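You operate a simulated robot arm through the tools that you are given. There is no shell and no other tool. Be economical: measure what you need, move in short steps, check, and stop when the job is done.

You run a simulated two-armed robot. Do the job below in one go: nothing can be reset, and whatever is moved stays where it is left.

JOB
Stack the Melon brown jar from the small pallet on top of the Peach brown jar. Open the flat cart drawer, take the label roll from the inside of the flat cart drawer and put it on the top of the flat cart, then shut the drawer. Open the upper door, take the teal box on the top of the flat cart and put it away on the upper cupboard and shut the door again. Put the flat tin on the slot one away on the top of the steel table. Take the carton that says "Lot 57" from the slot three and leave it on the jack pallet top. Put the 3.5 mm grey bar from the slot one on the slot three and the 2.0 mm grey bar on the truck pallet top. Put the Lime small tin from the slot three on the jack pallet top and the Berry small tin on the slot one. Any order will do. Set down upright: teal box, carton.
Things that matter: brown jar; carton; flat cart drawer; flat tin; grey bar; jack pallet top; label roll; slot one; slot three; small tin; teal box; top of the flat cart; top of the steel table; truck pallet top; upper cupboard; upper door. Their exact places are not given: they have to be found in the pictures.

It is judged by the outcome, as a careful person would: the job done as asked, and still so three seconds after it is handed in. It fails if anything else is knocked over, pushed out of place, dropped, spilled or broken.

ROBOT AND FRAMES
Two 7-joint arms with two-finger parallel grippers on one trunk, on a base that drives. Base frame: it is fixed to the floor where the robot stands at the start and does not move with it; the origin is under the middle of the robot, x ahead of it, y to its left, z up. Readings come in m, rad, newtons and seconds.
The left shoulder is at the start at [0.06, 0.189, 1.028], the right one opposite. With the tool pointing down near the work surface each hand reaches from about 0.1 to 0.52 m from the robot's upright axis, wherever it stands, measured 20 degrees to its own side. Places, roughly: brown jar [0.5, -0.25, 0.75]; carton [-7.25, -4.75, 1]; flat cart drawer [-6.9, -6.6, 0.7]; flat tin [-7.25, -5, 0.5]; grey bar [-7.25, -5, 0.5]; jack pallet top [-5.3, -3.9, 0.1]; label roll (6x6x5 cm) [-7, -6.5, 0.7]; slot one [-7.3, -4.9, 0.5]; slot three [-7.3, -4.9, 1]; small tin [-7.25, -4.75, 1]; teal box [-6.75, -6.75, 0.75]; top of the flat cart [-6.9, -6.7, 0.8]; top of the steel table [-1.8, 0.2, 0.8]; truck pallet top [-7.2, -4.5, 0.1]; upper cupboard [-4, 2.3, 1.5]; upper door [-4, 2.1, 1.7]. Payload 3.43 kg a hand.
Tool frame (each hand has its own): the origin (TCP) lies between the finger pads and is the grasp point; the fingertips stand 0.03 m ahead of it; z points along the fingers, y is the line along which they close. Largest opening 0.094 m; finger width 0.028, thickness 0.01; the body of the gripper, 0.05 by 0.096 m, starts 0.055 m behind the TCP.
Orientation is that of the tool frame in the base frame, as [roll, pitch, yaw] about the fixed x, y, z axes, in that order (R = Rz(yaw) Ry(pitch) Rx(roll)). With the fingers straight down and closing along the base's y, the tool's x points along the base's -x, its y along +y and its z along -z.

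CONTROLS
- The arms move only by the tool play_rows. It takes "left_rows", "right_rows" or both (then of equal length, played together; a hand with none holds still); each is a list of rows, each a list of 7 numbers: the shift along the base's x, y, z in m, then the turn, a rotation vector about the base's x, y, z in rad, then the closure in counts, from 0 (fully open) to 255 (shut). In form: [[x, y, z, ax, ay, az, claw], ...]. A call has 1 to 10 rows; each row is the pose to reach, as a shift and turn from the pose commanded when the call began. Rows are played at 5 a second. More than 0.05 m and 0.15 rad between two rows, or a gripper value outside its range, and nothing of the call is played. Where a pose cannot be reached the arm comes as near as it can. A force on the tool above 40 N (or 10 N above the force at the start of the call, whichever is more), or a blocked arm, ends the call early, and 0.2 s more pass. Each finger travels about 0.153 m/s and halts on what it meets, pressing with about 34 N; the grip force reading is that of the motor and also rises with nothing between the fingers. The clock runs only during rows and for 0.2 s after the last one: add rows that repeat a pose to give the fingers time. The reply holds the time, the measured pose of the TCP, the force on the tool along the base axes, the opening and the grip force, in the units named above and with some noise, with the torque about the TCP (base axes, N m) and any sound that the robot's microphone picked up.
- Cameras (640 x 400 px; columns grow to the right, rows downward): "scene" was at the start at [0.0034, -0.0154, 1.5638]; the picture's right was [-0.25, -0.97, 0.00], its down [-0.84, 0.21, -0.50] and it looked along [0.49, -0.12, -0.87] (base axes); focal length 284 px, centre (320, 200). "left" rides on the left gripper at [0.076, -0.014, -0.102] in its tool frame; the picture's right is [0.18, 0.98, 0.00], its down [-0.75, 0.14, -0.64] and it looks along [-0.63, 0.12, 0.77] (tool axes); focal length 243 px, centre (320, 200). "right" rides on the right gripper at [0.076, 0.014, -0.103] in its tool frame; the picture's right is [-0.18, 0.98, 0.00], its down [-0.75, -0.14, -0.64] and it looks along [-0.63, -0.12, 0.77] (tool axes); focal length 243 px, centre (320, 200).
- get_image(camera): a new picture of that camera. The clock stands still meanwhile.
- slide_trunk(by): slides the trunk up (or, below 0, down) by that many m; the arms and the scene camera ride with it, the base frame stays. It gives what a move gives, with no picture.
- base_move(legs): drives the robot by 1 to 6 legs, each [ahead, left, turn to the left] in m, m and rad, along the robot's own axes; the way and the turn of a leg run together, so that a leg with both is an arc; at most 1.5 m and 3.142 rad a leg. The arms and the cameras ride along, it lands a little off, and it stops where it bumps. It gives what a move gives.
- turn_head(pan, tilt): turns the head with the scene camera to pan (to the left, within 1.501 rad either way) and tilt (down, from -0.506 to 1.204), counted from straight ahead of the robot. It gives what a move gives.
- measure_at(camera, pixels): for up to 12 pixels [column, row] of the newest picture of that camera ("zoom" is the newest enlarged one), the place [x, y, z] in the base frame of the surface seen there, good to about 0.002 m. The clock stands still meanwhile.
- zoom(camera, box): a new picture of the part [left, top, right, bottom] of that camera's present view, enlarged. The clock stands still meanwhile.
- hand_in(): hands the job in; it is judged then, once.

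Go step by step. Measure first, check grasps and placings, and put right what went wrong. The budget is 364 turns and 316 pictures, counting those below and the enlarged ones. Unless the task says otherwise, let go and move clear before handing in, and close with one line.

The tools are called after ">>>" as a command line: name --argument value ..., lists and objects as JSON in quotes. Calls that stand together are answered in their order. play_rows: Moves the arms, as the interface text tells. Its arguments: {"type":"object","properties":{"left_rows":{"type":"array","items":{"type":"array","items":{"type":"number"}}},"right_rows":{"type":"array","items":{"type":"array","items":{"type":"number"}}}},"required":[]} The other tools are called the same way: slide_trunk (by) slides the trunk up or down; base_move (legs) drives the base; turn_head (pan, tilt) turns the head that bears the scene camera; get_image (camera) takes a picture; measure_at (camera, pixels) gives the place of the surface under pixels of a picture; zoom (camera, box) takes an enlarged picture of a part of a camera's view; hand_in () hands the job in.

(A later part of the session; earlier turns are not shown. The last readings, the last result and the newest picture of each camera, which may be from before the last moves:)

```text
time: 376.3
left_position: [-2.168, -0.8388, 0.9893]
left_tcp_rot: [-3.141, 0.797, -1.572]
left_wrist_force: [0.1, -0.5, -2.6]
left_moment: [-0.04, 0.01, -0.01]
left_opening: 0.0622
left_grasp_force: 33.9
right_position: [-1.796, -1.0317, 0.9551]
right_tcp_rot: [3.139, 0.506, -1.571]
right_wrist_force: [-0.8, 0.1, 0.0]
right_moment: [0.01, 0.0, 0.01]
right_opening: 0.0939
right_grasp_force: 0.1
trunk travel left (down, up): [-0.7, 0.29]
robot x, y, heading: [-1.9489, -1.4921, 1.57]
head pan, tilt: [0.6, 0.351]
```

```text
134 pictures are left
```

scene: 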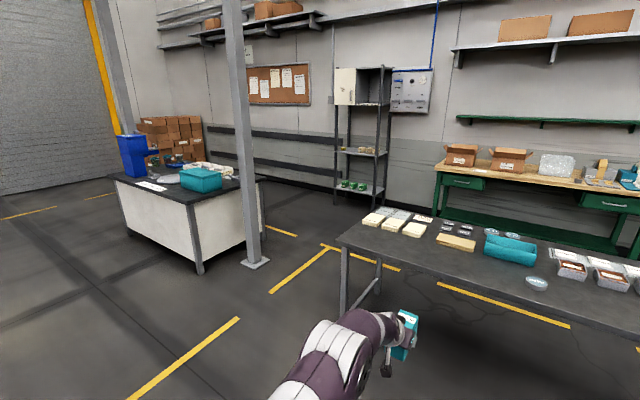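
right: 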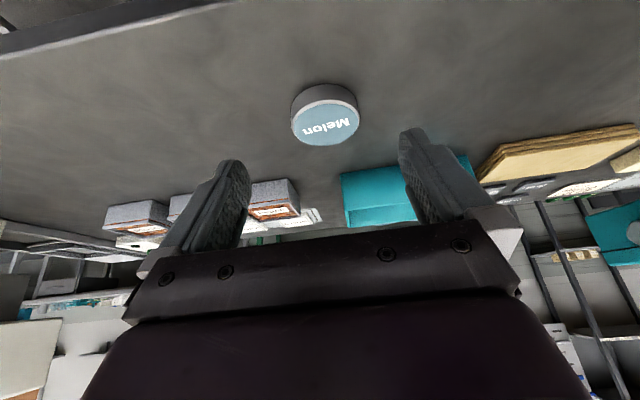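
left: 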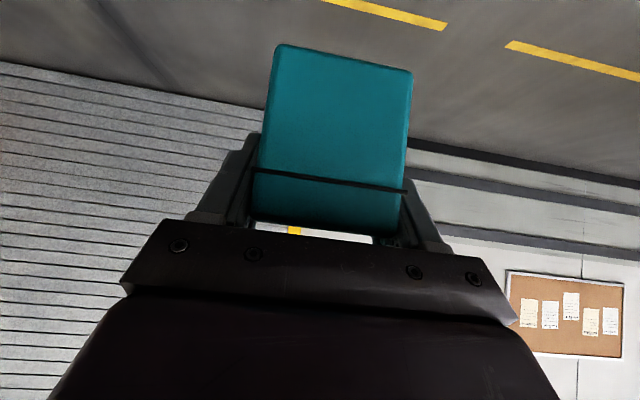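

>>> zoom --camera "scene" --box '[310, 50, 450, 220]'

>>> measure_at --camera "scene" --pixels '[[255, 262], [262, 232], [200, 272], [343, 312], [337, 195], [375, 200], [356, 205], [345, 85], [365, 100], [333, 85], [388, 85], [380, 280]]'

```text
2.35 times, centred on (380, 135) of scene
```

zoom: 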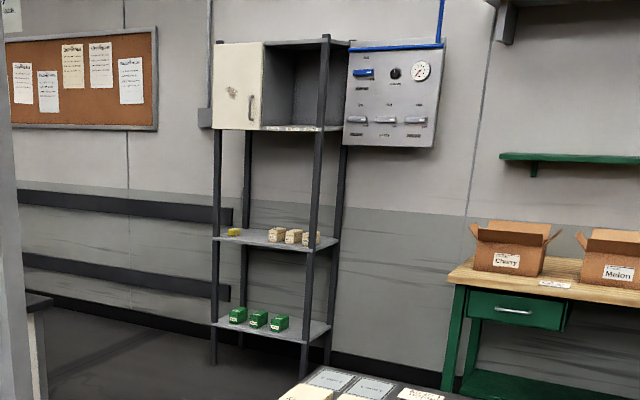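

```text
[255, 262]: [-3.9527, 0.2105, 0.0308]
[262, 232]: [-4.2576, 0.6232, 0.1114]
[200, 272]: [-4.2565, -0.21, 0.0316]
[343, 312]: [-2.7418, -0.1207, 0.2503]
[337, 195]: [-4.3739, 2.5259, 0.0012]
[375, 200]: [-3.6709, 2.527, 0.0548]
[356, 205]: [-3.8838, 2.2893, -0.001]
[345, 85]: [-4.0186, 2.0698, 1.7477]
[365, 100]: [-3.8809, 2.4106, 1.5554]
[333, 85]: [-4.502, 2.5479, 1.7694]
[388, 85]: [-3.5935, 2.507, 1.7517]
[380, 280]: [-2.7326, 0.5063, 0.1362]
```

Route through the gap between the column (−3.95,0.21) and the table end (−2.74). Go to (−3.35,1.0).

>>> base_move --legs '[[0, 1.4, 0], [1.3, 0, 0], [1.2, 0, 0]]'

>>> turn_head --pan 0.4 --tilt 0.0

>>> get_image --camera "scene"

```text
time: 395.0
left_position: [-3.5257, 1.6566, 0.9882]
left_tcp_rot: [-3.139, 0.796, -1.571]
left_wrist_force: [0.1, 0.6, -2.3]
left_moment: [-0.02, 0.0, -0.02]
left_opening: 0.0622
left_grasp_force: 33.7
right_position: [-3.1546, 1.4626, 0.9547]
right_tcp_rot: [3.138, 0.505, -1.571]
right_wrist_force: [1.0, 1.0, -1.1]
right_moment: [0.0, -0.04, 0.01]
right_opening: 0.0939
right_grasp_force: 0.0
trunk travel left (down, up): [-0.7, 0.29]
robot x, y, heading: [-3.3076, 1.0029, 1.573]
head pan, tilt: [0.6, 0.351]
```

```text
time: 395.8
left_position: [-3.5268, 1.6571, 0.9873]
left_tcp_rot: [-3.139, 0.797, -1.573]
left_wrist_force: [0.8, -0.8, -1.9]
left_moment: [-0.04, 0.02, -0.02]
left_opening: 0.0621
left_grasp_force: 33.8
right_position: [-3.1538, 1.4625, 0.9557]
right_tcp_rot: [3.138, 0.505, -1.571]
right_wrist_force: [0.5, 0.5, 1.4]
right_moment: [-0.04, -0.01, 0.02]
right_opening: 0.0942
right_grasp_force: 0.0
trunk travel left (down, up): [-0.7, 0.29]
robot x, y, heading: [-3.3101, 1.0008, 1.57]
head pan, tilt: [0.4, 0.0]
```

```text
132 pictures are left
```

scene: 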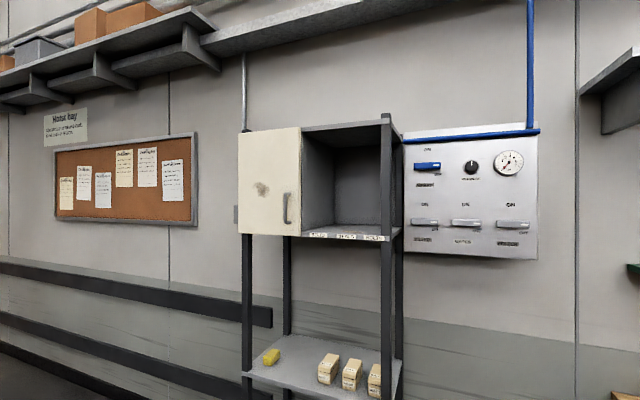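

Measure the door and cupboard geometry.

>>> zoom --camera "scene" --box '[225, 105, 415, 255]'

>>> measure_at --camera "zoom" --pixels '[[55, 110], [245, 90], [55, 420], [240, 300], [150, 200], [205, 330], [300, 150], [420, 200], [330, 415], [480, 435], [540, 60], [300, 75]]'

```text
2.67 times, centred on (320, 180) of scene
```

zoom: 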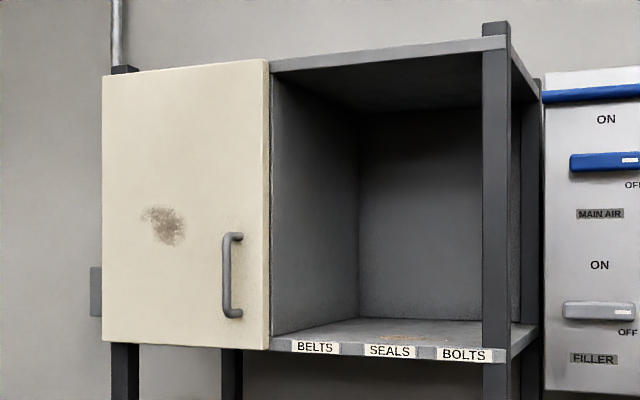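

```text
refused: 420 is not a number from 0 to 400
```

>>> measure_at --camera "zoom" --pixels '[[110, 80], [262, 65], [110, 335], [265, 340], [228, 275], [238, 236], [235, 315], [240, 275], [310, 200], [430, 200], [400, 330], [495, 200]]'

>>> measure_at --camera "zoom" --pixels '[[400, 352], [480, 356], [495, 42], [280, 350], [340, 60], [280, 100], [520, 60], [525, 345]]'

```text
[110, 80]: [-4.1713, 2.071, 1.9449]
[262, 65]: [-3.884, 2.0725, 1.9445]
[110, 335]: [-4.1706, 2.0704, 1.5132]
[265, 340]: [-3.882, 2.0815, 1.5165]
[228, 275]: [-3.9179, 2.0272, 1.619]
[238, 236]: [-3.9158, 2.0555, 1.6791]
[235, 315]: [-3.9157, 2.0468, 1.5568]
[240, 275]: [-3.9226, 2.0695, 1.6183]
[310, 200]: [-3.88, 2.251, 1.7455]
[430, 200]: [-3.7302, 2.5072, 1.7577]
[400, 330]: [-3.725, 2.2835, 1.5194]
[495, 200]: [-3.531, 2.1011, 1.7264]
```

```text
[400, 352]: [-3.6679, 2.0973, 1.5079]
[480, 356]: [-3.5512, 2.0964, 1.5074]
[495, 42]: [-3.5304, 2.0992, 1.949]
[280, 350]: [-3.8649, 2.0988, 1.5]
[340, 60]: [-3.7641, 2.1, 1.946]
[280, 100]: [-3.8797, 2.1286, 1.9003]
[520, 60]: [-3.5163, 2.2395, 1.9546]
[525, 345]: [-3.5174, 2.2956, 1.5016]
```

Door: x −4.18…−3.88, y 2.07, z 1.51–1.945, hinge left, vertical handle at (−3.917,2.03,1.62). I raise the trunk, lower the left hand (box), and turn the right hand to horizontal.

>>> slide_trunk --by 0.29

>>> play_rows --left_rows '[[0, 0, -0.03, 0, 0, 0, 255], [0, 0, -0.06, 0, 0, 0, 255], [0, 0, -0.09, 0, 0, 0, 255], [0, 0, -0.12, 0, 0, 0, 255], [0, 0, -0.15, 0, 0, 0, 255], [0, 0, -0.18, 0, 0, 0, 255], [0, 0, -0.21, 0, 0, 0, 255], [0, 0, -0.24, 0, 0, 0, 255]]' --right_rows '[[0, 0.01, 0.02, 0.125, 0, 0, 0], [0, 0.03, 0.05, 0.25, 0, 0, 0], [0, 0.05, 0.08, 0.375, 0, 0, 0], [0, 0.07, 0.11, 0.5, 0, 0, 0], [0, 0.09, 0.14, 0.625, 0, 0, 0], [0, 0.11, 0.17, 0.75, 0, 0, 0], [0, 0.13, 0.2, 0.875, 0, 0, 0], [0, 0.15, 0.23, 1.0, 0, 0, 0]]'

>>> get_image --camera "scene"

```text
time: 398.7
left_position: [-3.5257, 1.6569, 1.2785]
left_tcp_rot: [-3.14, 0.798, -1.572]
left_wrist_force: [1.1, 0.2, -2.4]
left_moment: [-0.04, -0.05, 0.0]
left_opening: 0.0622
left_grasp_force: 33.5
right_position: [-3.154, 1.463, 1.2459]
right_tcp_rot: [3.139, 0.507, -1.57]
right_wrist_force: [-0.8, -0.3, -0.4]
right_moment: [0.0, -0.02, 0.01]
right_opening: 0.0943
right_grasp_force: 0.1
trunk travel left (down, up): [-0.99, 0.0]
robot x, y, heading: [-3.3136, 0.9991, 1.571]
head pan, tilt: [0.4, 0.0]
```

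```text
time: 400.5
left_position: [-3.5255, 1.6602, 1.037]
left_tcp_rot: [-3.14, 0.796, -1.573]
left_wrist_force: [-0.4, 0.0, -2.2]
left_moment: [-0.09, 0.01, -0.03]
left_opening: 0.0618
left_grasp_force: 34.0
right_position: [-3.1641, 1.6254, 1.46]
right_tcp_rot: [3.125, 1.474, -1.591]
right_wrist_force: [0.2, 0.0, -2.3]
right_moment: [0.13, -0.02, 0.03]
right_opening: 0.0939
right_grasp_force: 0.0
right hand out of reach, approached as far as the arm can: row 1, 2, 6, 7, 8
trunk travel left (down, up): [-0.99, 0.0]
robot x, y, heading: [-3.3082, 0.9996, 1.569]
head pan, tilt: [0.4, 0.0]
```

```text
130 pictures are left
```

scene: 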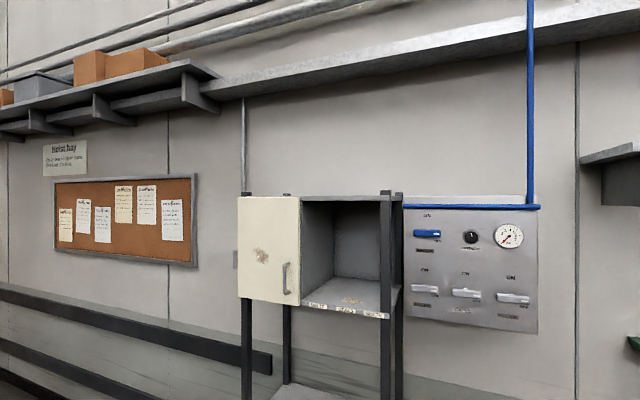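

Right hand is nearly horizontal. Extend it up to z≈1.62 and toward the middle.

>>> play_rows --right_rows '[[-0.02, 0.02, 0.025, 0, 0, 0, 0], [-0.045, 0.04, 0.05, 0, 0, 0, 0], [-0.075, 0.06, 0.075, 0, 0, 0, 0], [-0.105, 0.08, 0.1, 0, 0, 0, 0], [-0.135, 0.1, 0.125, 0, 0, 0, 0], [-0.165, 0.11, 0.15, 0, 0, 0, 0], [-0.19, 0.12, 0.16, 0, 0, 0, 0], [-0.22, 0.12, 0.16, 0, 0, 0, 0], [-0.22, 0.12, 0.16, 0, 0, 0, 0]]'

>>> get_image --camera "right"

>>> get_image --camera "scene"

```text
time: 402.5
left_position: [-3.5256, 1.6562, 1.0387]
left_tcp_rot: [-3.138, 0.795, -1.575]
left_wrist_force: [0.6, -0.2, -2.0]
left_moment: [-0.07, -0.03, 0.02]
left_opening: 0.0619
left_grasp_force: 33.9
right_position: [-3.3848, 1.7417, 1.622]
right_tcp_rot: [3.13, 1.507, -1.581]
right_wrist_force: [-0.5, -0.9, -0.2]
right_moment: [-0.02, 0.01, 0.0]
right_opening: 0.0941
right_grasp_force: 0.2
trunk travel left (down, up): [-0.99, 0.0]
robot x, y, heading: [-3.3119, 0.9971, 1.566]
head pan, tilt: [0.4, 0.0]
```

```text
129 pictures are left
```

right: 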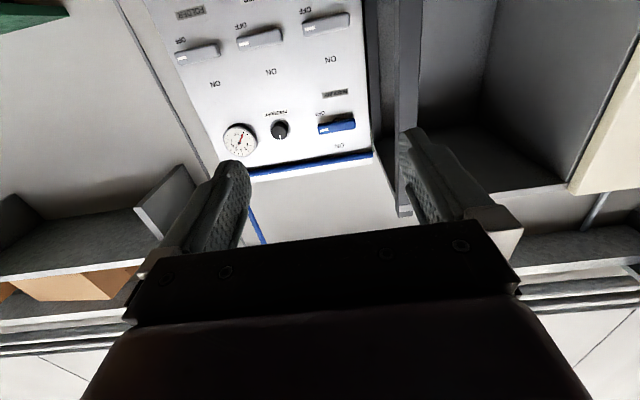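

```text
128 pictures are left
```

scene: 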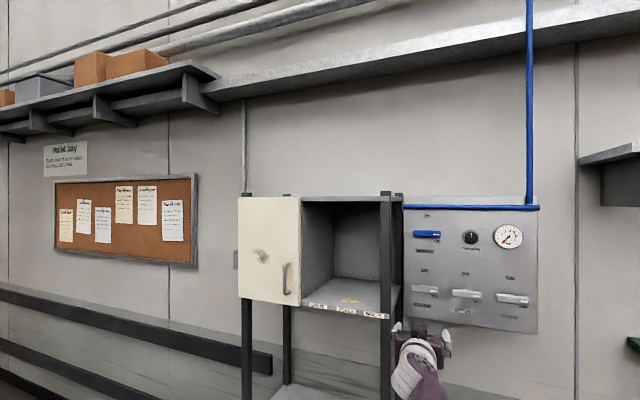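

Drive left 0.53 and ahead 0.13 to line up with the handle.

>>> base_move --legs '[[0, 0.53, 0], [0.13, 0, 0.004]]'

>>> get_image --camera "right"

>>> get_image --camera "scene"

```text
time: 406.5
left_position: [-4.0628, 1.7842, 1.0381]
left_tcp_rot: [-3.138, 0.797, -1.566]
left_wrist_force: [1.0, -0.3, -1.8]
left_moment: [-0.05, -0.01, 0.01]
left_opening: 0.0621
left_grasp_force: 33.4
right_position: [-3.9213, 1.8694, 1.6249]
right_tcp_rot: [3.133, 1.506, -1.57]
right_wrist_force: [0.9, -0.4, -0.2]
right_moment: [-0.02, 0.05, 0.0]
right_opening: 0.0939
right_grasp_force: 0.1
trunk travel left (down, up): [-0.99, 0.0]
robot x, y, heading: [-3.8425, 1.1298, 1.573]
head pan, tilt: [0.4, 0.0]
```

```text
127 pictures are left
```

right: 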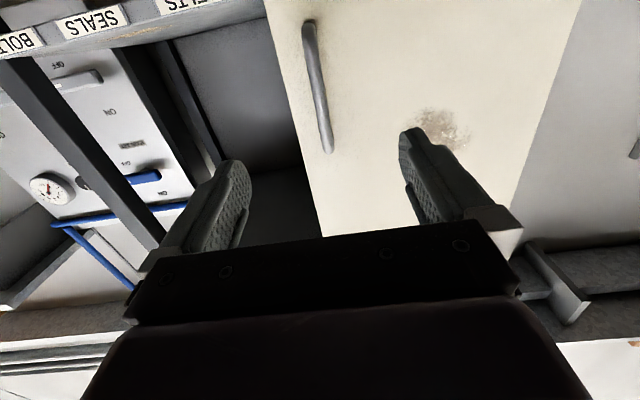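

```text
126 pictures are left
```

scene: 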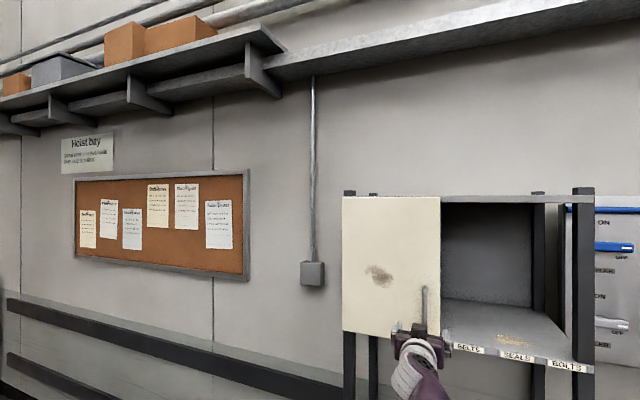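

>>> measure_at --camera "right" --pixels '[[308, 30], [315, 70], [322, 110], [328, 145], [305, 90], [360, 90]]'

```text
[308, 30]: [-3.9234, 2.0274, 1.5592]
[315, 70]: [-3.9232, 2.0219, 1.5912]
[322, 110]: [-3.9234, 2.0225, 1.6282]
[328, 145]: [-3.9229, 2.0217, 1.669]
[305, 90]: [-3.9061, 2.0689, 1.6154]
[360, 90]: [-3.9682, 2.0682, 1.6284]
```

Handle at x −3.923, y 2.028, z 1.56–1.675. Narrow the fingers to 0.05 and drive ahead 0.148.

>>> play_rows --right_rows '[[-0.001, 0, 0, 0, 0, 0, 120], [-0.002, 0, -0.003, 0, 0, 0, 120]]'

>>> base_move --legs '[[0.145, 0, 0]]'

>>> get_image --camera "right"

```text
time: 407.1
left_position: [-4.0622, 1.7839, 1.0384]
left_tcp_rot: [-3.14, 0.795, -1.568]
left_wrist_force: [-0.8, -0.3, -2.0]
left_moment: [-0.05, -0.03, 0.01]
left_opening: 0.062
left_grasp_force: 34.2
right_position: [-3.9233, 1.8701, 1.6216]
right_tcp_rot: [3.13, 1.509, -1.571]
right_wrist_force: [0.3, -0.9, 0.5]
right_moment: [0.02, 0.0, 0.0]
right_opening: 0.0498
right_grasp_force: 0.0
trunk travel left (down, up): [-0.99, 0.0]
robot x, y, heading: [-3.8425, 1.1275, 1.572]
head pan, tilt: [0.4, 0.0]
```

```text
time: 408.4
left_position: [-4.0629, 1.9287, 1.0389]
left_tcp_rot: [-3.14, 0.798, -1.567]
left_wrist_force: [0.6, 0.3, -2.6]
left_moment: [-0.04, 0.01, 0.02]
left_opening: 0.0621
left_grasp_force: 34.0
right_position: [-3.9234, 2.013, 1.6223]
right_tcp_rot: [3.123, 1.507, -1.58]
right_wrist_force: [0.2, -0.6, -0.2]
right_moment: [0.01, -0.04, -0.02]
right_opening: 0.0497
right_grasp_force: 0.0
trunk travel left (down, up): [-0.99, 0.0]
robot x, y, heading: [-3.8409, 1.2777, 1.575]
head pan, tilt: [0.4, 0.0]
```

```text
125 pictures are left
```

right: 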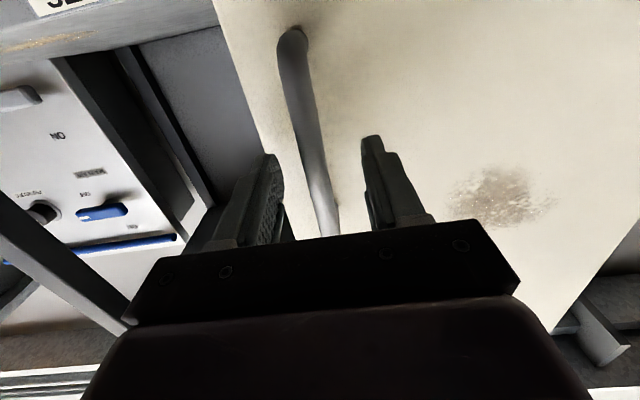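

Handle is between the fingers. Close the grip.

>>> play_rows --right_rows '[[0, 0, 0, 0, 0, 0, 255], [0, 0, 0, 0, 0, 0, 255], [0, 0, 0, 0, 0, 0, 255]]'

>>> base_move --legs '[[-0.05, 0.0135, 0], [-0.047, 0.023, 0], [-0.041, 0.032, 0]]'

>>> get_image --camera "right"

>>> get_image --camera "scene"

```text
time: 409.2
left_position: [-4.0605, 1.9303, 1.0376]
left_tcp_rot: [-3.14, 0.795, -1.57]
left_wrist_force: [0.8, -0.9, -2.0]
left_moment: [-0.03, 0.01, -0.03]
left_opening: 0.0617
left_grasp_force: 34.1
right_position: [-3.9208, 2.0182, 1.619]
right_tcp_rot: [3.121, 1.505, -1.584]
right_wrist_force: [5.0, 0.5, -4.2]
right_moment: [0.15, -0.21, -0.03]
right_opening: 0.0136
right_grasp_force: 45.0
trunk travel left (down, up): [-0.99, 0.0]
robot x, y, heading: [-3.8373, 1.272, 1.577]
head pan, tilt: [0.4, 0.0]
```

```text
time: 411.2
left_position: [-4.1226, 1.7993, 1.0345]
left_tcp_rot: [3.136, 0.789, -1.575]
left_wrist_force: [1.2, 0.7, -1.9]
left_moment: [-0.05, 0.0, 0.04]
left_opening: 0.0623
left_grasp_force: 33.8
right_position: [-3.9788, 1.8902, 1.6214]
right_tcp_rot: [3.012, 1.51, -1.691]
right_wrist_force: [7.4, -0.9, 3.6]
right_moment: [0.97, -1.14, -0.09]
right_opening: 0.0139
right_grasp_force: 45.5
trunk travel left (down, up): [-0.99, 0.0]
robot x, y, heading: [-3.9104, 1.1338, 1.576]
head pan, tilt: [0.4, 0.0]
```

```text
124 pictures are left
```

right: 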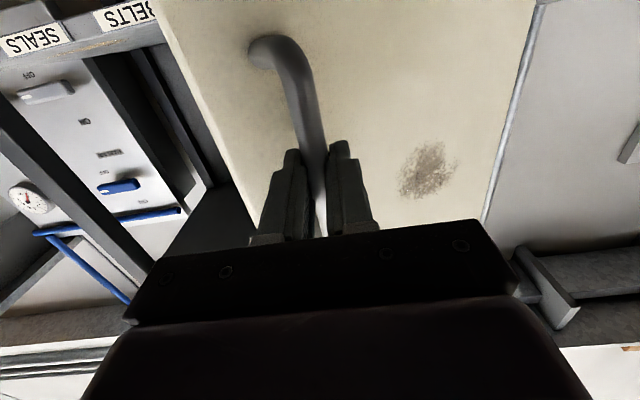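

```text
123 pictures are left
```

scene: 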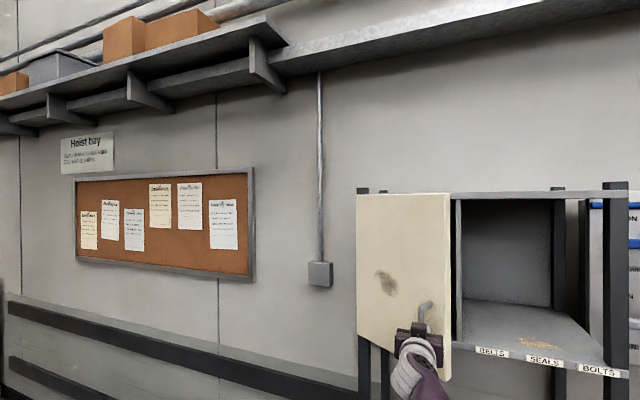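

The door is ajar (~30°). Release the handle, withdraw, close the fingers, and move to the right of the door's free edge.

>>> play_rows --right_rows '[[0, 0, 0, 0, 0, 0, 120], [0, 0, 0, 0, 0, 0, 120], [0, -0.02, 0, 0, 0, 0, 120], [0, -0.05, 0, 0, 0, 0, 120], [0.02, -0.07, 0, 0, 0, 0, 180], [0.06, -0.07, 0, 0, 0, 0, 255], [0.1, -0.07, 0, 0, 0, 0, 255], [0.13, -0.07, 0, 0, 0, 0, 255]]'

>>> get_image --camera "scene"

>>> get_image --camera "right"

```text
time: 413.0
left_position: [-4.1278, 1.7924, 1.0376]
left_tcp_rot: [-3.141, 0.796, -1.569]
left_wrist_force: [0.5, 0.4, -1.8]
left_moment: [-0.07, 0.0, 0.03]
left_opening: 0.062
left_grasp_force: 33.8
right_position: [-3.8584, 1.8076, 1.6259]
right_tcp_rot: [3.115, 1.518, -1.588]
right_wrist_force: [-0.5, 0.7, -0.3]
right_moment: [0.01, 0.01, 0.02]
right_opening: 0.0
right_grasp_force: 33.2
trunk travel left (down, up): [-0.99, 0.0]
robot x, y, heading: [-3.908, 1.1376, 1.571]
head pan, tilt: [0.4, 0.0]
```

```text
122 pictures are left
```

scene: 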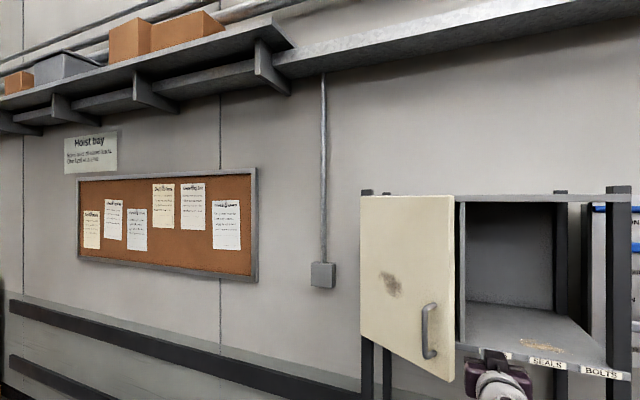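

```text
121 pictures are left
```

right: 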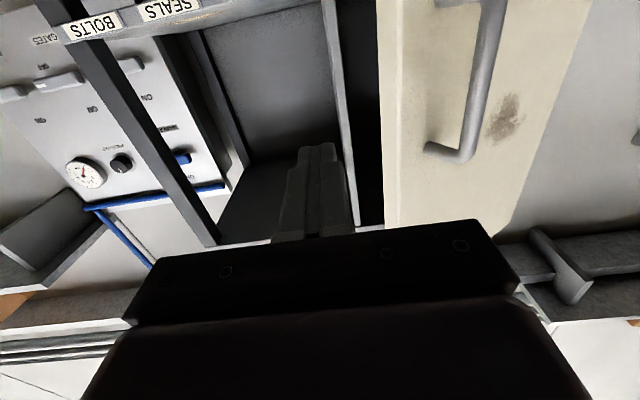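

>>> measure_at --camera "right" --pixels '[[385, 60], [388, 150], [400, 100], [340, 60], [365, 60], [450, 100], [560, 60]]'

>>> measure_at --camera "scene" --pixels '[[452, 205], [450, 375], [365, 200], [363, 340], [460, 210], [461, 340], [405, 270]]'

```text
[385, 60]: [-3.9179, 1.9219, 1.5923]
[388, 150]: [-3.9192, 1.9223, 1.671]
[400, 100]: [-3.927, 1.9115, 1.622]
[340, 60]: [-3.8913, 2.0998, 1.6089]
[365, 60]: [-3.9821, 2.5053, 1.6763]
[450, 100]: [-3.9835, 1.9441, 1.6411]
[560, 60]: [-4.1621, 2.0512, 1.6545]
```

```text
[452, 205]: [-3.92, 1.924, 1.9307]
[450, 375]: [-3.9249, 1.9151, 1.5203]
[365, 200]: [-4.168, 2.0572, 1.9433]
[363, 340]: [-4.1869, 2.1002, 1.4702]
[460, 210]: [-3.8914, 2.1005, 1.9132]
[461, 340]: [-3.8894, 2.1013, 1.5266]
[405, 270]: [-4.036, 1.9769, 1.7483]
```

Door edge at (−3.92,1.92). Drive ahead 0.14 to put the closed fingers past the edge, then push left in an arc.

>>> base_move --legs '[[0.14, 0, 0]]'

>>> base_move --legs '[[-0.12, 0.2, 0]]'

>>> get_image --camera "scene"

>>> get_image --camera "right"

```text
time: 414.4
left_position: [-4.1302, 1.9302, 1.0381]
left_tcp_rot: [-3.141, 0.798, -1.567]
left_wrist_force: [-0.3, -0.1, -2.3]
left_moment: [-0.06, 0.01, -0.03]
left_opening: 0.062
left_grasp_force: 34.5
right_position: [-3.8615, 1.9449, 1.629]
right_tcp_rot: [3.123, 1.52, -1.579]
right_wrist_force: [0.3, 0.8, 0.5]
right_moment: [-0.02, 0.0, 0.03]
right_opening: 0.0
right_grasp_force: 32.9
trunk travel left (down, up): [-0.99, 0.0]
robot x, y, heading: [-3.9089, 1.2752, 1.572]
head pan, tilt: [0.4, 0.0]
```

```text
time: 415.4
left_position: [-4.1854, 1.899, 1.0348]
left_tcp_rot: [-3.141, 0.791, -1.571]
left_wrist_force: [-0.2, 0.5, -1.5]
left_moment: [-0.03, 0.03, -0.01]
left_opening: 0.0624
left_grasp_force: 33.1
right_position: [-3.908, 1.9184, 1.6222]
right_tcp_rot: [-3.123, 1.51, -1.561]
right_wrist_force: [0.4, 0.1, -1.0]
right_moment: [0.01, 0.01, 0.01]
right_opening: 0.0001
right_grasp_force: 32.9
trunk travel left (down, up): [-0.99, 0.0]
robot x, y, heading: [-3.9678, 1.2399, 1.575]
head pan, tilt: [0.4, 0.0]
stopped in leg 1: the force on the tool passed its limit at 51 N (the readings are from after the stop); the commanded pose is now the measured one
```

```text
120 pictures are left
```

scene: 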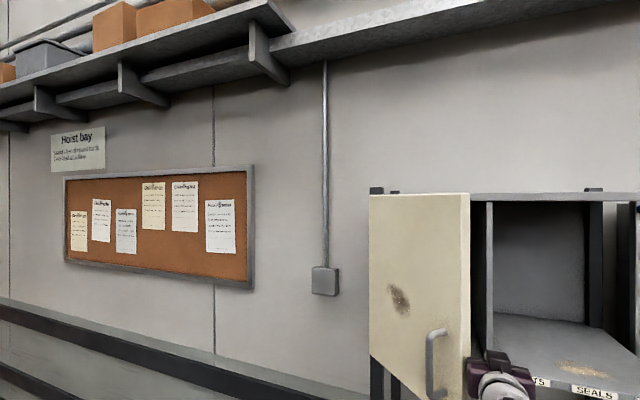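

```text
119 pictures are left
```

right: 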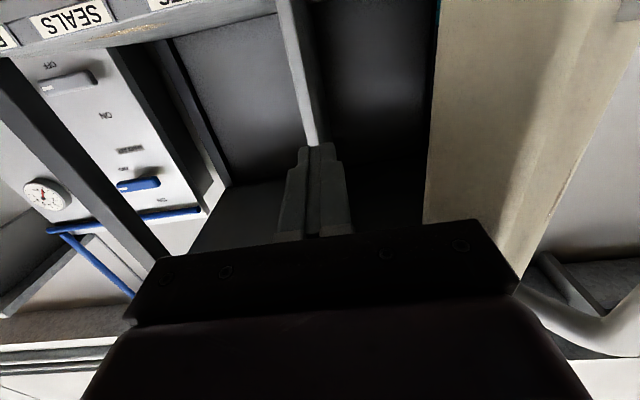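

>>> measure_at --camera "right" --pixels '[[430, 100], [440, 60], [500, 100], [560, 60], [310, 60]]'

>>> measure_at --camera "scene" --pixels '[[467, 220], [465, 330], [372, 210], [420, 300], [432, 360]]'

```text
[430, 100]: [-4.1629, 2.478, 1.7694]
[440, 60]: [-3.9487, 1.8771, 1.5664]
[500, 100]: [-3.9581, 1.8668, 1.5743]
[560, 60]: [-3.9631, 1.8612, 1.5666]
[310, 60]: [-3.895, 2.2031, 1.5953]
```

```text
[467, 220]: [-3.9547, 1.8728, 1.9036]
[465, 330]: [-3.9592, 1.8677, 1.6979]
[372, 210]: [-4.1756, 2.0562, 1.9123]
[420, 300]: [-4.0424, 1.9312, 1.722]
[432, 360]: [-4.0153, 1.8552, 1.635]
```

The gripper's wider body met the door edge (door now ~40°). I retreat 3 cm so only the fingertips engage behind the edge, then continue in small arc steps.

>>> base_move --legs '[[-0.03, 0, 0], [0, 0.05, 0], [-0.05, 0.06, 0]]'

>>> get_image --camera "right"

>>> get_image --camera "scene"

```text
time: 417.5
left_position: [-4.2915, 1.8223, 1.036]
left_tcp_rot: [3.138, 0.79, -1.574]
left_wrist_force: [0.0, 0.2, -2.8]
left_moment: [-0.06, 0.04, 0.02]
left_opening: 0.0621
left_grasp_force: 34.0
right_position: [-4.0111, 1.8412, 1.6218]
right_tcp_rot: [3.094, 1.508, -1.626]
right_wrist_force: [1.6, 0.6, -1.0]
right_moment: [-0.01, 0.0, 0.1]
right_opening: 0.0
right_grasp_force: 32.8
trunk travel left (down, up): [-0.99, 0.0]
robot x, y, heading: [-4.0763, 1.161, 1.573]
head pan, tilt: [0.4, 0.0]
```

```text
118 pictures are left
```

right: 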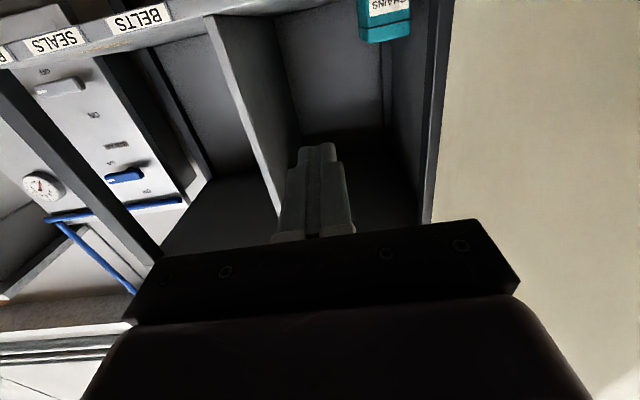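

```text
117 pictures are left
```

scene: 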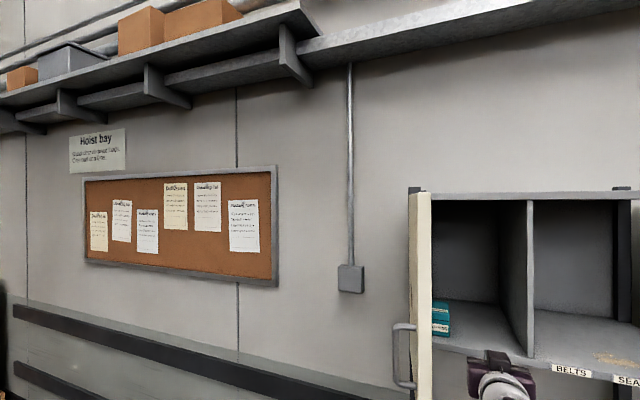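

The door is nearly 90° open; teal boxes are inside. Push a little further.

>>> base_move --legs '[[-0.04, 0.07, 0], [-0.01, 0.07, 0], [0, 0.09, 0]]'

>>> get_image --camera "right"

>>> get_image --camera "scene"

```text
time: 419.9
left_position: [-4.5208, 1.7657, 1.0364]
left_tcp_rot: [-3.132, 0.796, -1.562]
left_wrist_force: [-0.5, -0.4, -2.0]
left_moment: [-0.06, -0.03, -0.03]
left_opening: 0.0619
left_grasp_force: 34.3
right_position: [-4.2353, 1.7837, 1.6248]
right_tcp_rot: [-3.018, 1.507, -1.487]
right_wrist_force: [-1.3, -0.6, 0.6]
right_moment: [0.08, 0.03, -0.06]
right_opening: 0.0001
right_grasp_force: 33.0
trunk travel left (down, up): [-0.99, 0.0]
robot x, y, heading: [-4.2971, 1.1086, 1.574]
head pan, tilt: [0.4, 0.0]
stopped in leg 3: the force on the tool passed its limit at 78 N (the readings are from after the stop); the commanded pose is now the measured one
```

```text
116 pictures are left
```

right: 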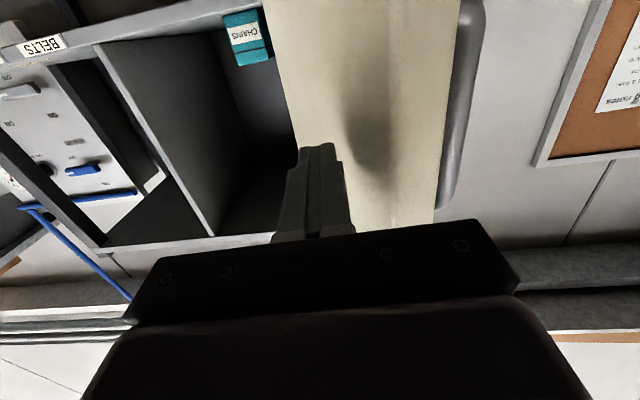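

```text
115 pictures are left
```

scene: 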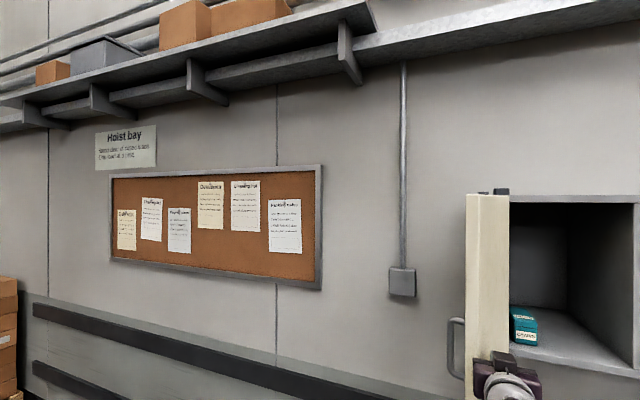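

>>> measure_at --camera "right" --pixels '[[285, 80], [330, 60], [420, 60], [400, 150], [265, 30], [245, 30], [180, 150]]'

>>> measure_at --camera "scene" --pixels '[[505, 230], [470, 230], [490, 230], [507, 300], [520, 330], [540, 310], [600, 250]]'

```text
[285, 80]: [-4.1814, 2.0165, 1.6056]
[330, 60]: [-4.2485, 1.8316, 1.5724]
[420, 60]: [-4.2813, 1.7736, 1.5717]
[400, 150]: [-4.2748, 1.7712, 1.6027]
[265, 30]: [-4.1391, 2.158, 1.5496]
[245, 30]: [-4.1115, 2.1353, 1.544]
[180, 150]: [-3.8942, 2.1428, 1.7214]
```

```text
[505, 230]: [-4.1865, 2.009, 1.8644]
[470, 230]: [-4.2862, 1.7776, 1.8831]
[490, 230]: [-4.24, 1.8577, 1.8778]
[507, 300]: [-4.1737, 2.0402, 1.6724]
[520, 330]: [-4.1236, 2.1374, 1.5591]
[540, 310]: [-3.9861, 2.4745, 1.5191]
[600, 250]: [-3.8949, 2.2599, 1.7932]
```

Door stands at ~108° open. Inside are CHAINS etc. at the left; I'll put PLUGS near x≈−3.985. Back off, move right, retract the right hand and raise the left.

>>> base_move --legs '[[0, -0.1, 0], [-0.25, -0.4, 0]]'

>>> play_rows --left_rows '[[0, 0, 0.04, 0, 0, 0, 255], [0, 0, 0.08, 0, 0, 0, 255], [0, 0, 0.12, 0, 0, 0, 255], [0, 0, 0.16, 0, 0, 0, 255], [0, 0, 0.2, 0, 0, 0, 255], [0, 0, 0.24, 0, 0, 0, 255], [0, 0, 0.28, 0, 0, 0, 255], [0, 0, 0.32, 0, 0, 0, 255], [0, 0, 0.36, 0, 0, 0, 255], [0, 0, 0.4, 0, 0, 0, 255]]' --right_rows '[[0.02, 0, -0.03, -0.1, 0, 0, 255], [0.05, -0.01, -0.06, -0.2, 0, 0, 255], [0.08, -0.02, -0.09, -0.3, 0, 0, 255], [0.11, -0.04, -0.12, -0.4, 0, 0, 255], [0.14, -0.06, -0.15, -0.5, 0, 0, 255], [0.16, -0.08, -0.18, -0.6, 0, 0, 255], [0.18, -0.1, -0.21, -0.7, 0, 0, 255], [0.2, -0.12, -0.24, -0.8, 0, 0, 255], [0.22, -0.14, -0.27, -0.9, 0, 0, 255], [0.24, -0.16, -0.3, -1.0, 0, 0, 255]]'

>>> get_image --camera "left"

```text
time: 423.5
left_position: [-4.0188, 1.5172, 1.0357]
left_tcp_rot: [-3.138, 0.795, -1.566]
left_wrist_force: [-0.5, 0.4, -2.6]
left_moment: [-0.1, -0.02, -0.01]
left_opening: 0.0622
left_grasp_force: 33.9
right_position: [-3.7312, 1.5342, 1.623]
right_tcp_rot: [-3.066, 1.504, -1.535]
right_wrist_force: [0.3, 0.2, 0.4]
right_moment: [0.02, 0.0, 0.0]
right_opening: 0.0
right_grasp_force: 32.9
trunk travel left (down, up): [-0.99, 0.0]
robot x, y, heading: [-3.7979, 0.864, 1.577]
head pan, tilt: [0.4, 0.0]
```

```text
time: 425.7
left_position: [-4.0171, 1.5169, 1.4383]
left_tcp_rot: [-3.141, 0.794, -1.566]
left_wrist_force: [0.4, -0.4, -1.5]
left_moment: [-0.01, 0.0, 0.0]
left_opening: 0.0619
left_grasp_force: 33.1
right_position: [-3.489, 1.3723, 1.3214]
right_tcp_rot: [-3.103, 0.506, -1.572]
right_wrist_force: [-0.2, 0.7, 0.1]
right_moment: [0.0, 0.01, -0.01]
right_opening: 0.0
right_grasp_force: 32.7
trunk travel left (down, up): [-0.99, 0.0]
robot x, y, heading: [-3.8005, 0.8614, 1.573]
head pan, tilt: [0.4, 0.0]
```

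```text
114 pictures are left
```

left: 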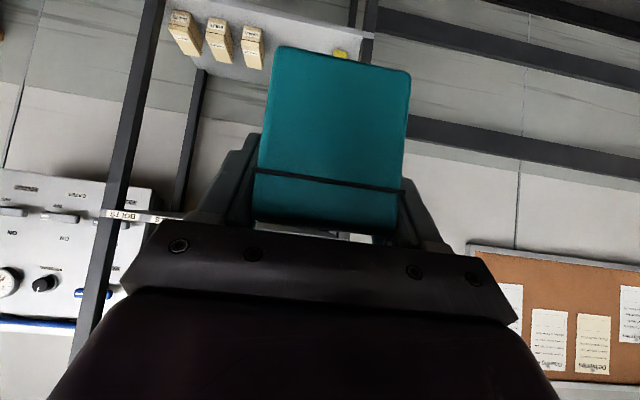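

Raise the left hand to z≈1.62.

>>> play_rows --left_rows '[[0, 0, 0.04, 0, 0, 0, 255], [0.01, 0, 0.08, 0, 0, 0, 255], [0.02, 0, 0.12, 0, 0, 0, 255], [0.03, 0, 0.16, 0, 0, 0, 255], [0.03, 0, 0.185, 0, 0, 0, 255], [0.03, 0, 0.185, 0, 0, 0, 255]]'

>>> get_image --camera "left"

>>> get_image --camera "scene"

```text
time: 427.1
left_position: [-3.9876, 1.514, 1.6177]
left_tcp_rot: [-3.139, 0.794, -1.568]
left_wrist_force: [0.9, 0.2, -1.4]
left_moment: [-0.03, -0.04, 0.02]
left_opening: 0.062
left_grasp_force: 33.7
left hand out of reach, approached as far as the arm can: row 5, 6
right_position: [-3.4902, 1.3746, 1.3236]
right_tcp_rot: [-3.101, 0.505, -1.569]
right_wrist_force: [-0.3, -0.3, 0.6]
right_moment: [0.0, -0.01, 0.03]
right_opening: 0.0003
right_grasp_force: 33.3
trunk travel left (down, up): [-0.99, 0.0]
robot x, y, heading: [-3.7991, 0.858, 1.57]
head pan, tilt: [0.4, 0.0]
```

```text
113 pictures are left
```

left: 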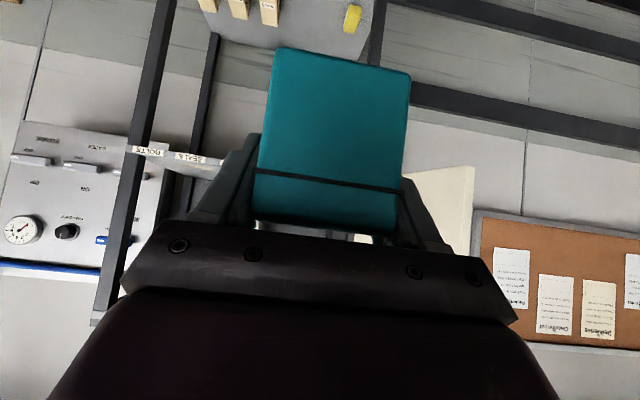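

```text
112 pictures are left
```

scene: 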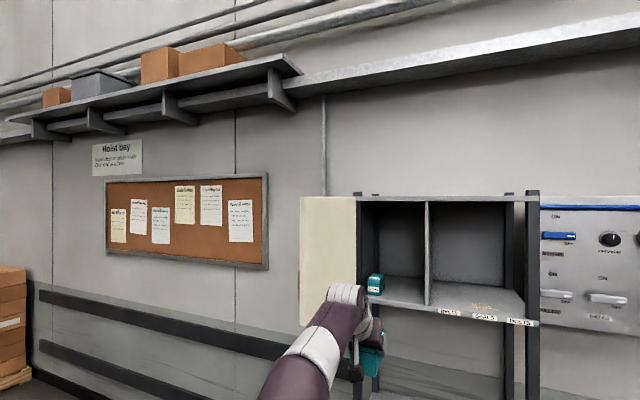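

Check where the left elbow is relative to the open door before driving in.

>>> measure_at --camera "scene" --pixels '[[345, 295], [325, 310], [300, 350], [275, 380], [372, 330], [325, 250], [305, 210], [376, 285]]'

```text
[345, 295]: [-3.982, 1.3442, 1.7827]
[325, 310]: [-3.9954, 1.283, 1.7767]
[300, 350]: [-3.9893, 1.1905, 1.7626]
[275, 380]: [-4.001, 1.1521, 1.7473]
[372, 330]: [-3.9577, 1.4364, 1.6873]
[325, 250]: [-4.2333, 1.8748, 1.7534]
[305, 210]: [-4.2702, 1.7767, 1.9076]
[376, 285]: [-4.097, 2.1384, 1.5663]
```

Forearm x≈−4.0, clear of the door (x<−4.18). Drive ahead 0.66.

>>> base_move --legs '[[0.4, 0, 0], [0.26, 0, 0]]'

>>> get_image --camera "left"

>>> turn_head --pan 0.3 --tilt 0.3

>>> get_image --camera "scene"

```text
time: 431.0
left_position: [-3.9914, 2.1704, 1.6206]
left_tcp_rot: [-3.139, 0.801, -1.565]
left_wrist_force: [-0.4, -0.2, -1.7]
left_moment: [-0.02, -0.04, 0.03]
left_opening: 0.0621
left_grasp_force: 34.1
right_position: [-3.4935, 2.0317, 1.324]
right_tcp_rot: [-3.102, 0.508, -1.568]
right_wrist_force: [-0.2, 0.0, 0.6]
right_moment: [0.0, -0.01, -0.02]
right_opening: 0.0001
right_grasp_force: 33.1
trunk travel left (down, up): [-0.99, 0.0]
robot x, y, heading: [-3.7981, 1.5189, 1.577]
head pan, tilt: [0.4, 0.0]
```

```text
111 pictures are left
```

left: 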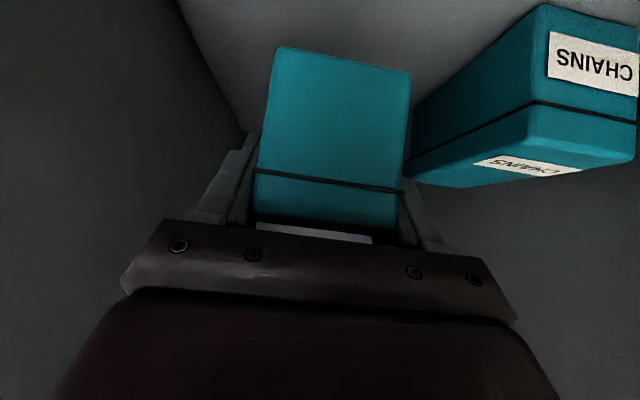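

```text
time: 431.8
left_position: [-3.9921, 2.1759, 1.6169]
left_tcp_rot: [-3.14, 0.796, -1.565]
left_wrist_force: [-0.3, 0.1, -1.8]
left_moment: [-0.06, 0.03, -0.03]
left_opening: 0.0623
left_grasp_force: 33.6
right_position: [-3.4925, 2.0358, 1.3228]
right_tcp_rot: [-3.1, 0.506, -1.567]
right_wrist_force: [-0.6, 1.2, 0.4]
right_moment: [-0.01, 0.02, 0.01]
right_opening: 0.0
right_grasp_force: 32.7
trunk travel left (down, up): [-0.99, 0.0]
robot x, y, heading: [-3.7963, 1.5228, 1.582]
head pan, tilt: [0.3, 0.3]
```

```text
110 pictures are left
```

scene: 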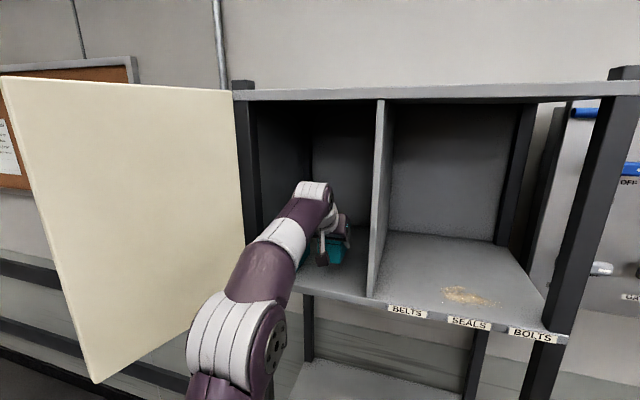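

Inside the compartment next to CHAINS. Move 3 cm deeper and lower to the floor.

>>> play_rows --left_rows '[[0.004, 0.015, -0.01, 0, 0, 0, 255], [0.007, 0.03, -0.02, 0, 0, 0, 255], [0.007, 0.03, -0.035, 0, 0, 0, 255], [0.007, 0.03, -0.043, 0, 0, 0, 255], [0.007, 0.03, -0.047, 0, 0, 0, 255], [0.007, 0.03, -0.048, 0, 0, 0, 255]]'

>>> get_image --camera "left"

```text
time: 433.2
left_position: [-3.9845, 2.2043, 1.5721]
left_tcp_rot: [-3.14, 0.799, -1.565]
left_wrist_force: [-0.2, 0.9, 0.2]
left_moment: [0.19, 0.04, -0.04]
left_opening: 0.062
left_grasp_force: 34.5
left hand out of reach, approached as far as the arm can: row 2
right_position: [-3.4943, 2.0357, 1.3235]
right_tcp_rot: [-3.102, 0.507, -1.568]
right_wrist_force: [-0.1, -0.7, 0.0]
right_moment: [-0.03, 0.03, 0.03]
right_opening: 0.0
right_grasp_force: 32.8
trunk travel left (down, up): [-0.99, 0.0]
robot x, y, heading: [-3.8035, 1.5202, 1.577]
head pan, tilt: [0.3, 0.3]
```

```text
109 pictures are left
```

left: 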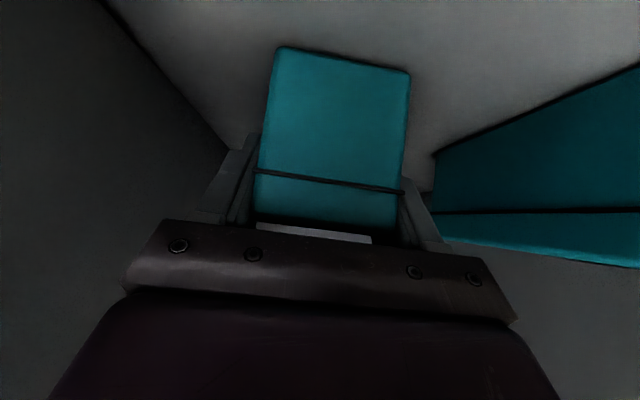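

>>> play_rows --left_rows '[[0, 0, -0.002, 0, 0, 0, 255], [0, 0, -0.003, 0, 0, 0, 255], [0, 0, -0.003, 0, 0, 0, 150], [0, 0, -0.002, 0, 0, 0, 45], [0, 0, -0.001, 0, 0, 0, 45], [0, -0.005, 0.01, 0, 0, 0, 45], [0, -0.02, 0.03, 0, 0, 0, 45], [0, -0.05, 0.05, 0, 0, 0, 45], [0, -0.05, 0.05, 0, 0, 0, 45]]'

>>> get_image --camera "left"

```text
time: 435.2
left_position: [-3.9863, 2.1546, 1.62]
left_tcp_rot: [-3.14, 0.797, -1.564]
left_wrist_force: [-0.4, -0.5, 0.3]
left_moment: [0.04, 0.0, 0.06]
left_opening: 0.0777
left_grasp_force: 0.0
right_position: [-3.4934, 2.0346, 1.3236]
right_tcp_rot: [-3.101, 0.507, -1.568]
right_wrist_force: [1.3, -0.1, 0.8]
right_moment: [-0.02, -0.01, 0.0]
right_opening: 0.0001
right_grasp_force: 32.8
trunk travel left (down, up): [-0.99, 0.0]
robot x, y, heading: [-3.7992, 1.5222, 1.576]
head pan, tilt: [0.3, 0.3]
```

```text
108 pictures are left
```

left: 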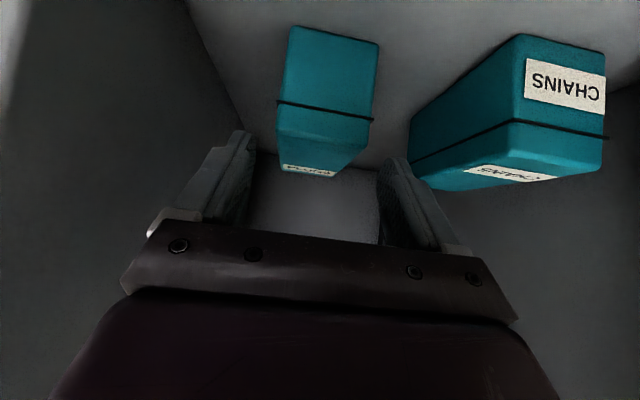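

PLUGS stands upright beside CHAINS. Back out, close the fingers, and go around to the door's outer side (left).

>>> base_move --legs '[[-0.55, 0, 0], [0, 0.46, 0]]'

>>> play_rows --left_rows '[[0, 0, 0.0, 0, 0, 0, 150], [0, 0, 0, 0, 0, 0, 255], [0, 0, 0, 0, 0, 0, 255]]'

>>> turn_head --pan 0.2 --tilt 0.2

>>> get_image --camera "scene"

```text
time: 440.8
left_position: [-4.4459, 1.6026, 1.6202]
left_tcp_rot: [-3.141, 0.799, -1.564]
left_wrist_force: [0.4, 1.1, 1.1]
left_moment: [-0.04, 0.02, -0.01]
left_opening: 0.0775
left_grasp_force: 0.1
right_position: [-3.9525, 1.4839, 1.3223]
right_tcp_rot: [-3.104, 0.506, -1.565]
right_wrist_force: [-0.1, -0.2, 0.2]
right_moment: [-0.02, 0.03, 0.01]
right_opening: 0.0
right_grasp_force: 33.1
trunk travel left (down, up): [-0.99, 0.0]
robot x, y, heading: [-4.2585, 0.9677, 1.579]
head pan, tilt: [0.3, 0.3]
```

```text
time: 441.6
left_position: [-4.4482, 1.6017, 1.6201]
left_tcp_rot: [-3.138, 0.796, -1.562]
left_wrist_force: [-0.1, 0.8, 0.1]
left_moment: [0.02, 0.0, 0.02]
left_opening: 0.0
left_grasp_force: 32.9
right_position: [-3.9553, 1.4844, 1.3229]
right_tcp_rot: [-3.101, 0.506, -1.568]
right_wrist_force: [0.2, -0.7, 0.1]
right_moment: [0.02, 0.02, -0.02]
right_opening: 0.0
right_grasp_force: 32.9
trunk travel left (down, up): [-0.99, 0.0]
robot x, y, heading: [-4.2607, 0.9702, 1.58]
head pan, tilt: [0.3, 0.3]
```

```text
time: 442.2
left_position: [-4.4475, 1.6027, 1.6195]
left_tcp_rot: [-3.139, 0.798, -1.563]
left_wrist_force: [-0.1, -0.1, 0.8]
left_moment: [0.02, 0.0, 0.01]
left_opening: 0.0
left_grasp_force: 33.0
right_position: [-3.9557, 1.4833, 1.3236]
right_tcp_rot: [-3.102, 0.508, -1.566]
right_wrist_force: [0.2, -0.2, -0.9]
right_moment: [0.01, 0.03, -0.02]
right_opening: 0.0
right_grasp_force: 33.1
trunk travel left (down, up): [-0.99, 0.0]
robot x, y, heading: [-4.2606, 0.9708, 1.578]
head pan, tilt: [0.201, 0.201]
```

```text
107 pictures are left
```

scene: 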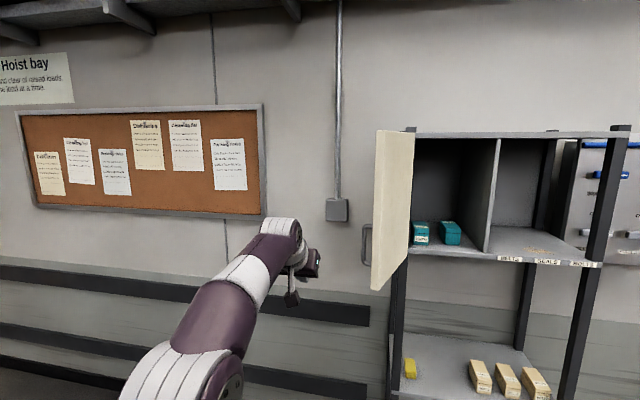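

Drive ahead 0.22, then push the door by strafing right in small steps.

>>> base_move --legs '[[0.22, 0, 0], [0, -0.06, 0], [0, -0.05, 0], [0, -0.05, 0]]'

>>> get_image --camera "scene"

```text
time: 445.5
left_position: [-4.304, 1.8255, 1.6178]
left_tcp_rot: [-3.129, 0.798, -1.552]
left_wrist_force: [-3.6, -8.1, -6.1]
left_moment: [0.57, 0.02, -0.56]
left_opening: 0.0002
left_grasp_force: 33.0
right_position: [-3.8083, 1.7065, 1.3264]
right_tcp_rot: [-3.094, 0.507, -1.559]
right_wrist_force: [-1.0, 1.2, 0.3]
right_moment: [-0.07, -0.05, -0.03]
right_opening: 0.0
right_grasp_force: 32.6
trunk travel left (down, up): [-0.99, 0.0]
robot x, y, heading: [-4.1024, 1.1884, 1.581]
head pan, tilt: [0.201, 0.201]
```

```text
106 pictures are left
```

scene: 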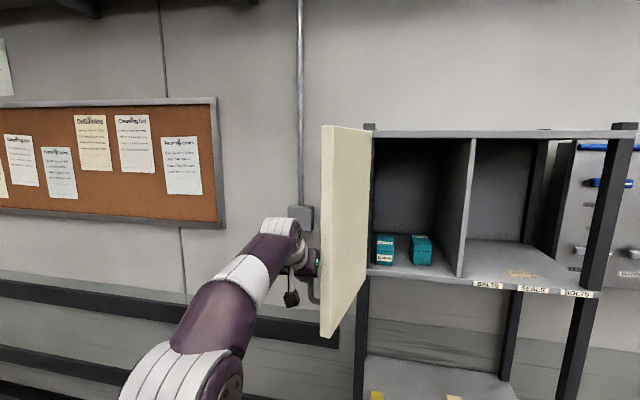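

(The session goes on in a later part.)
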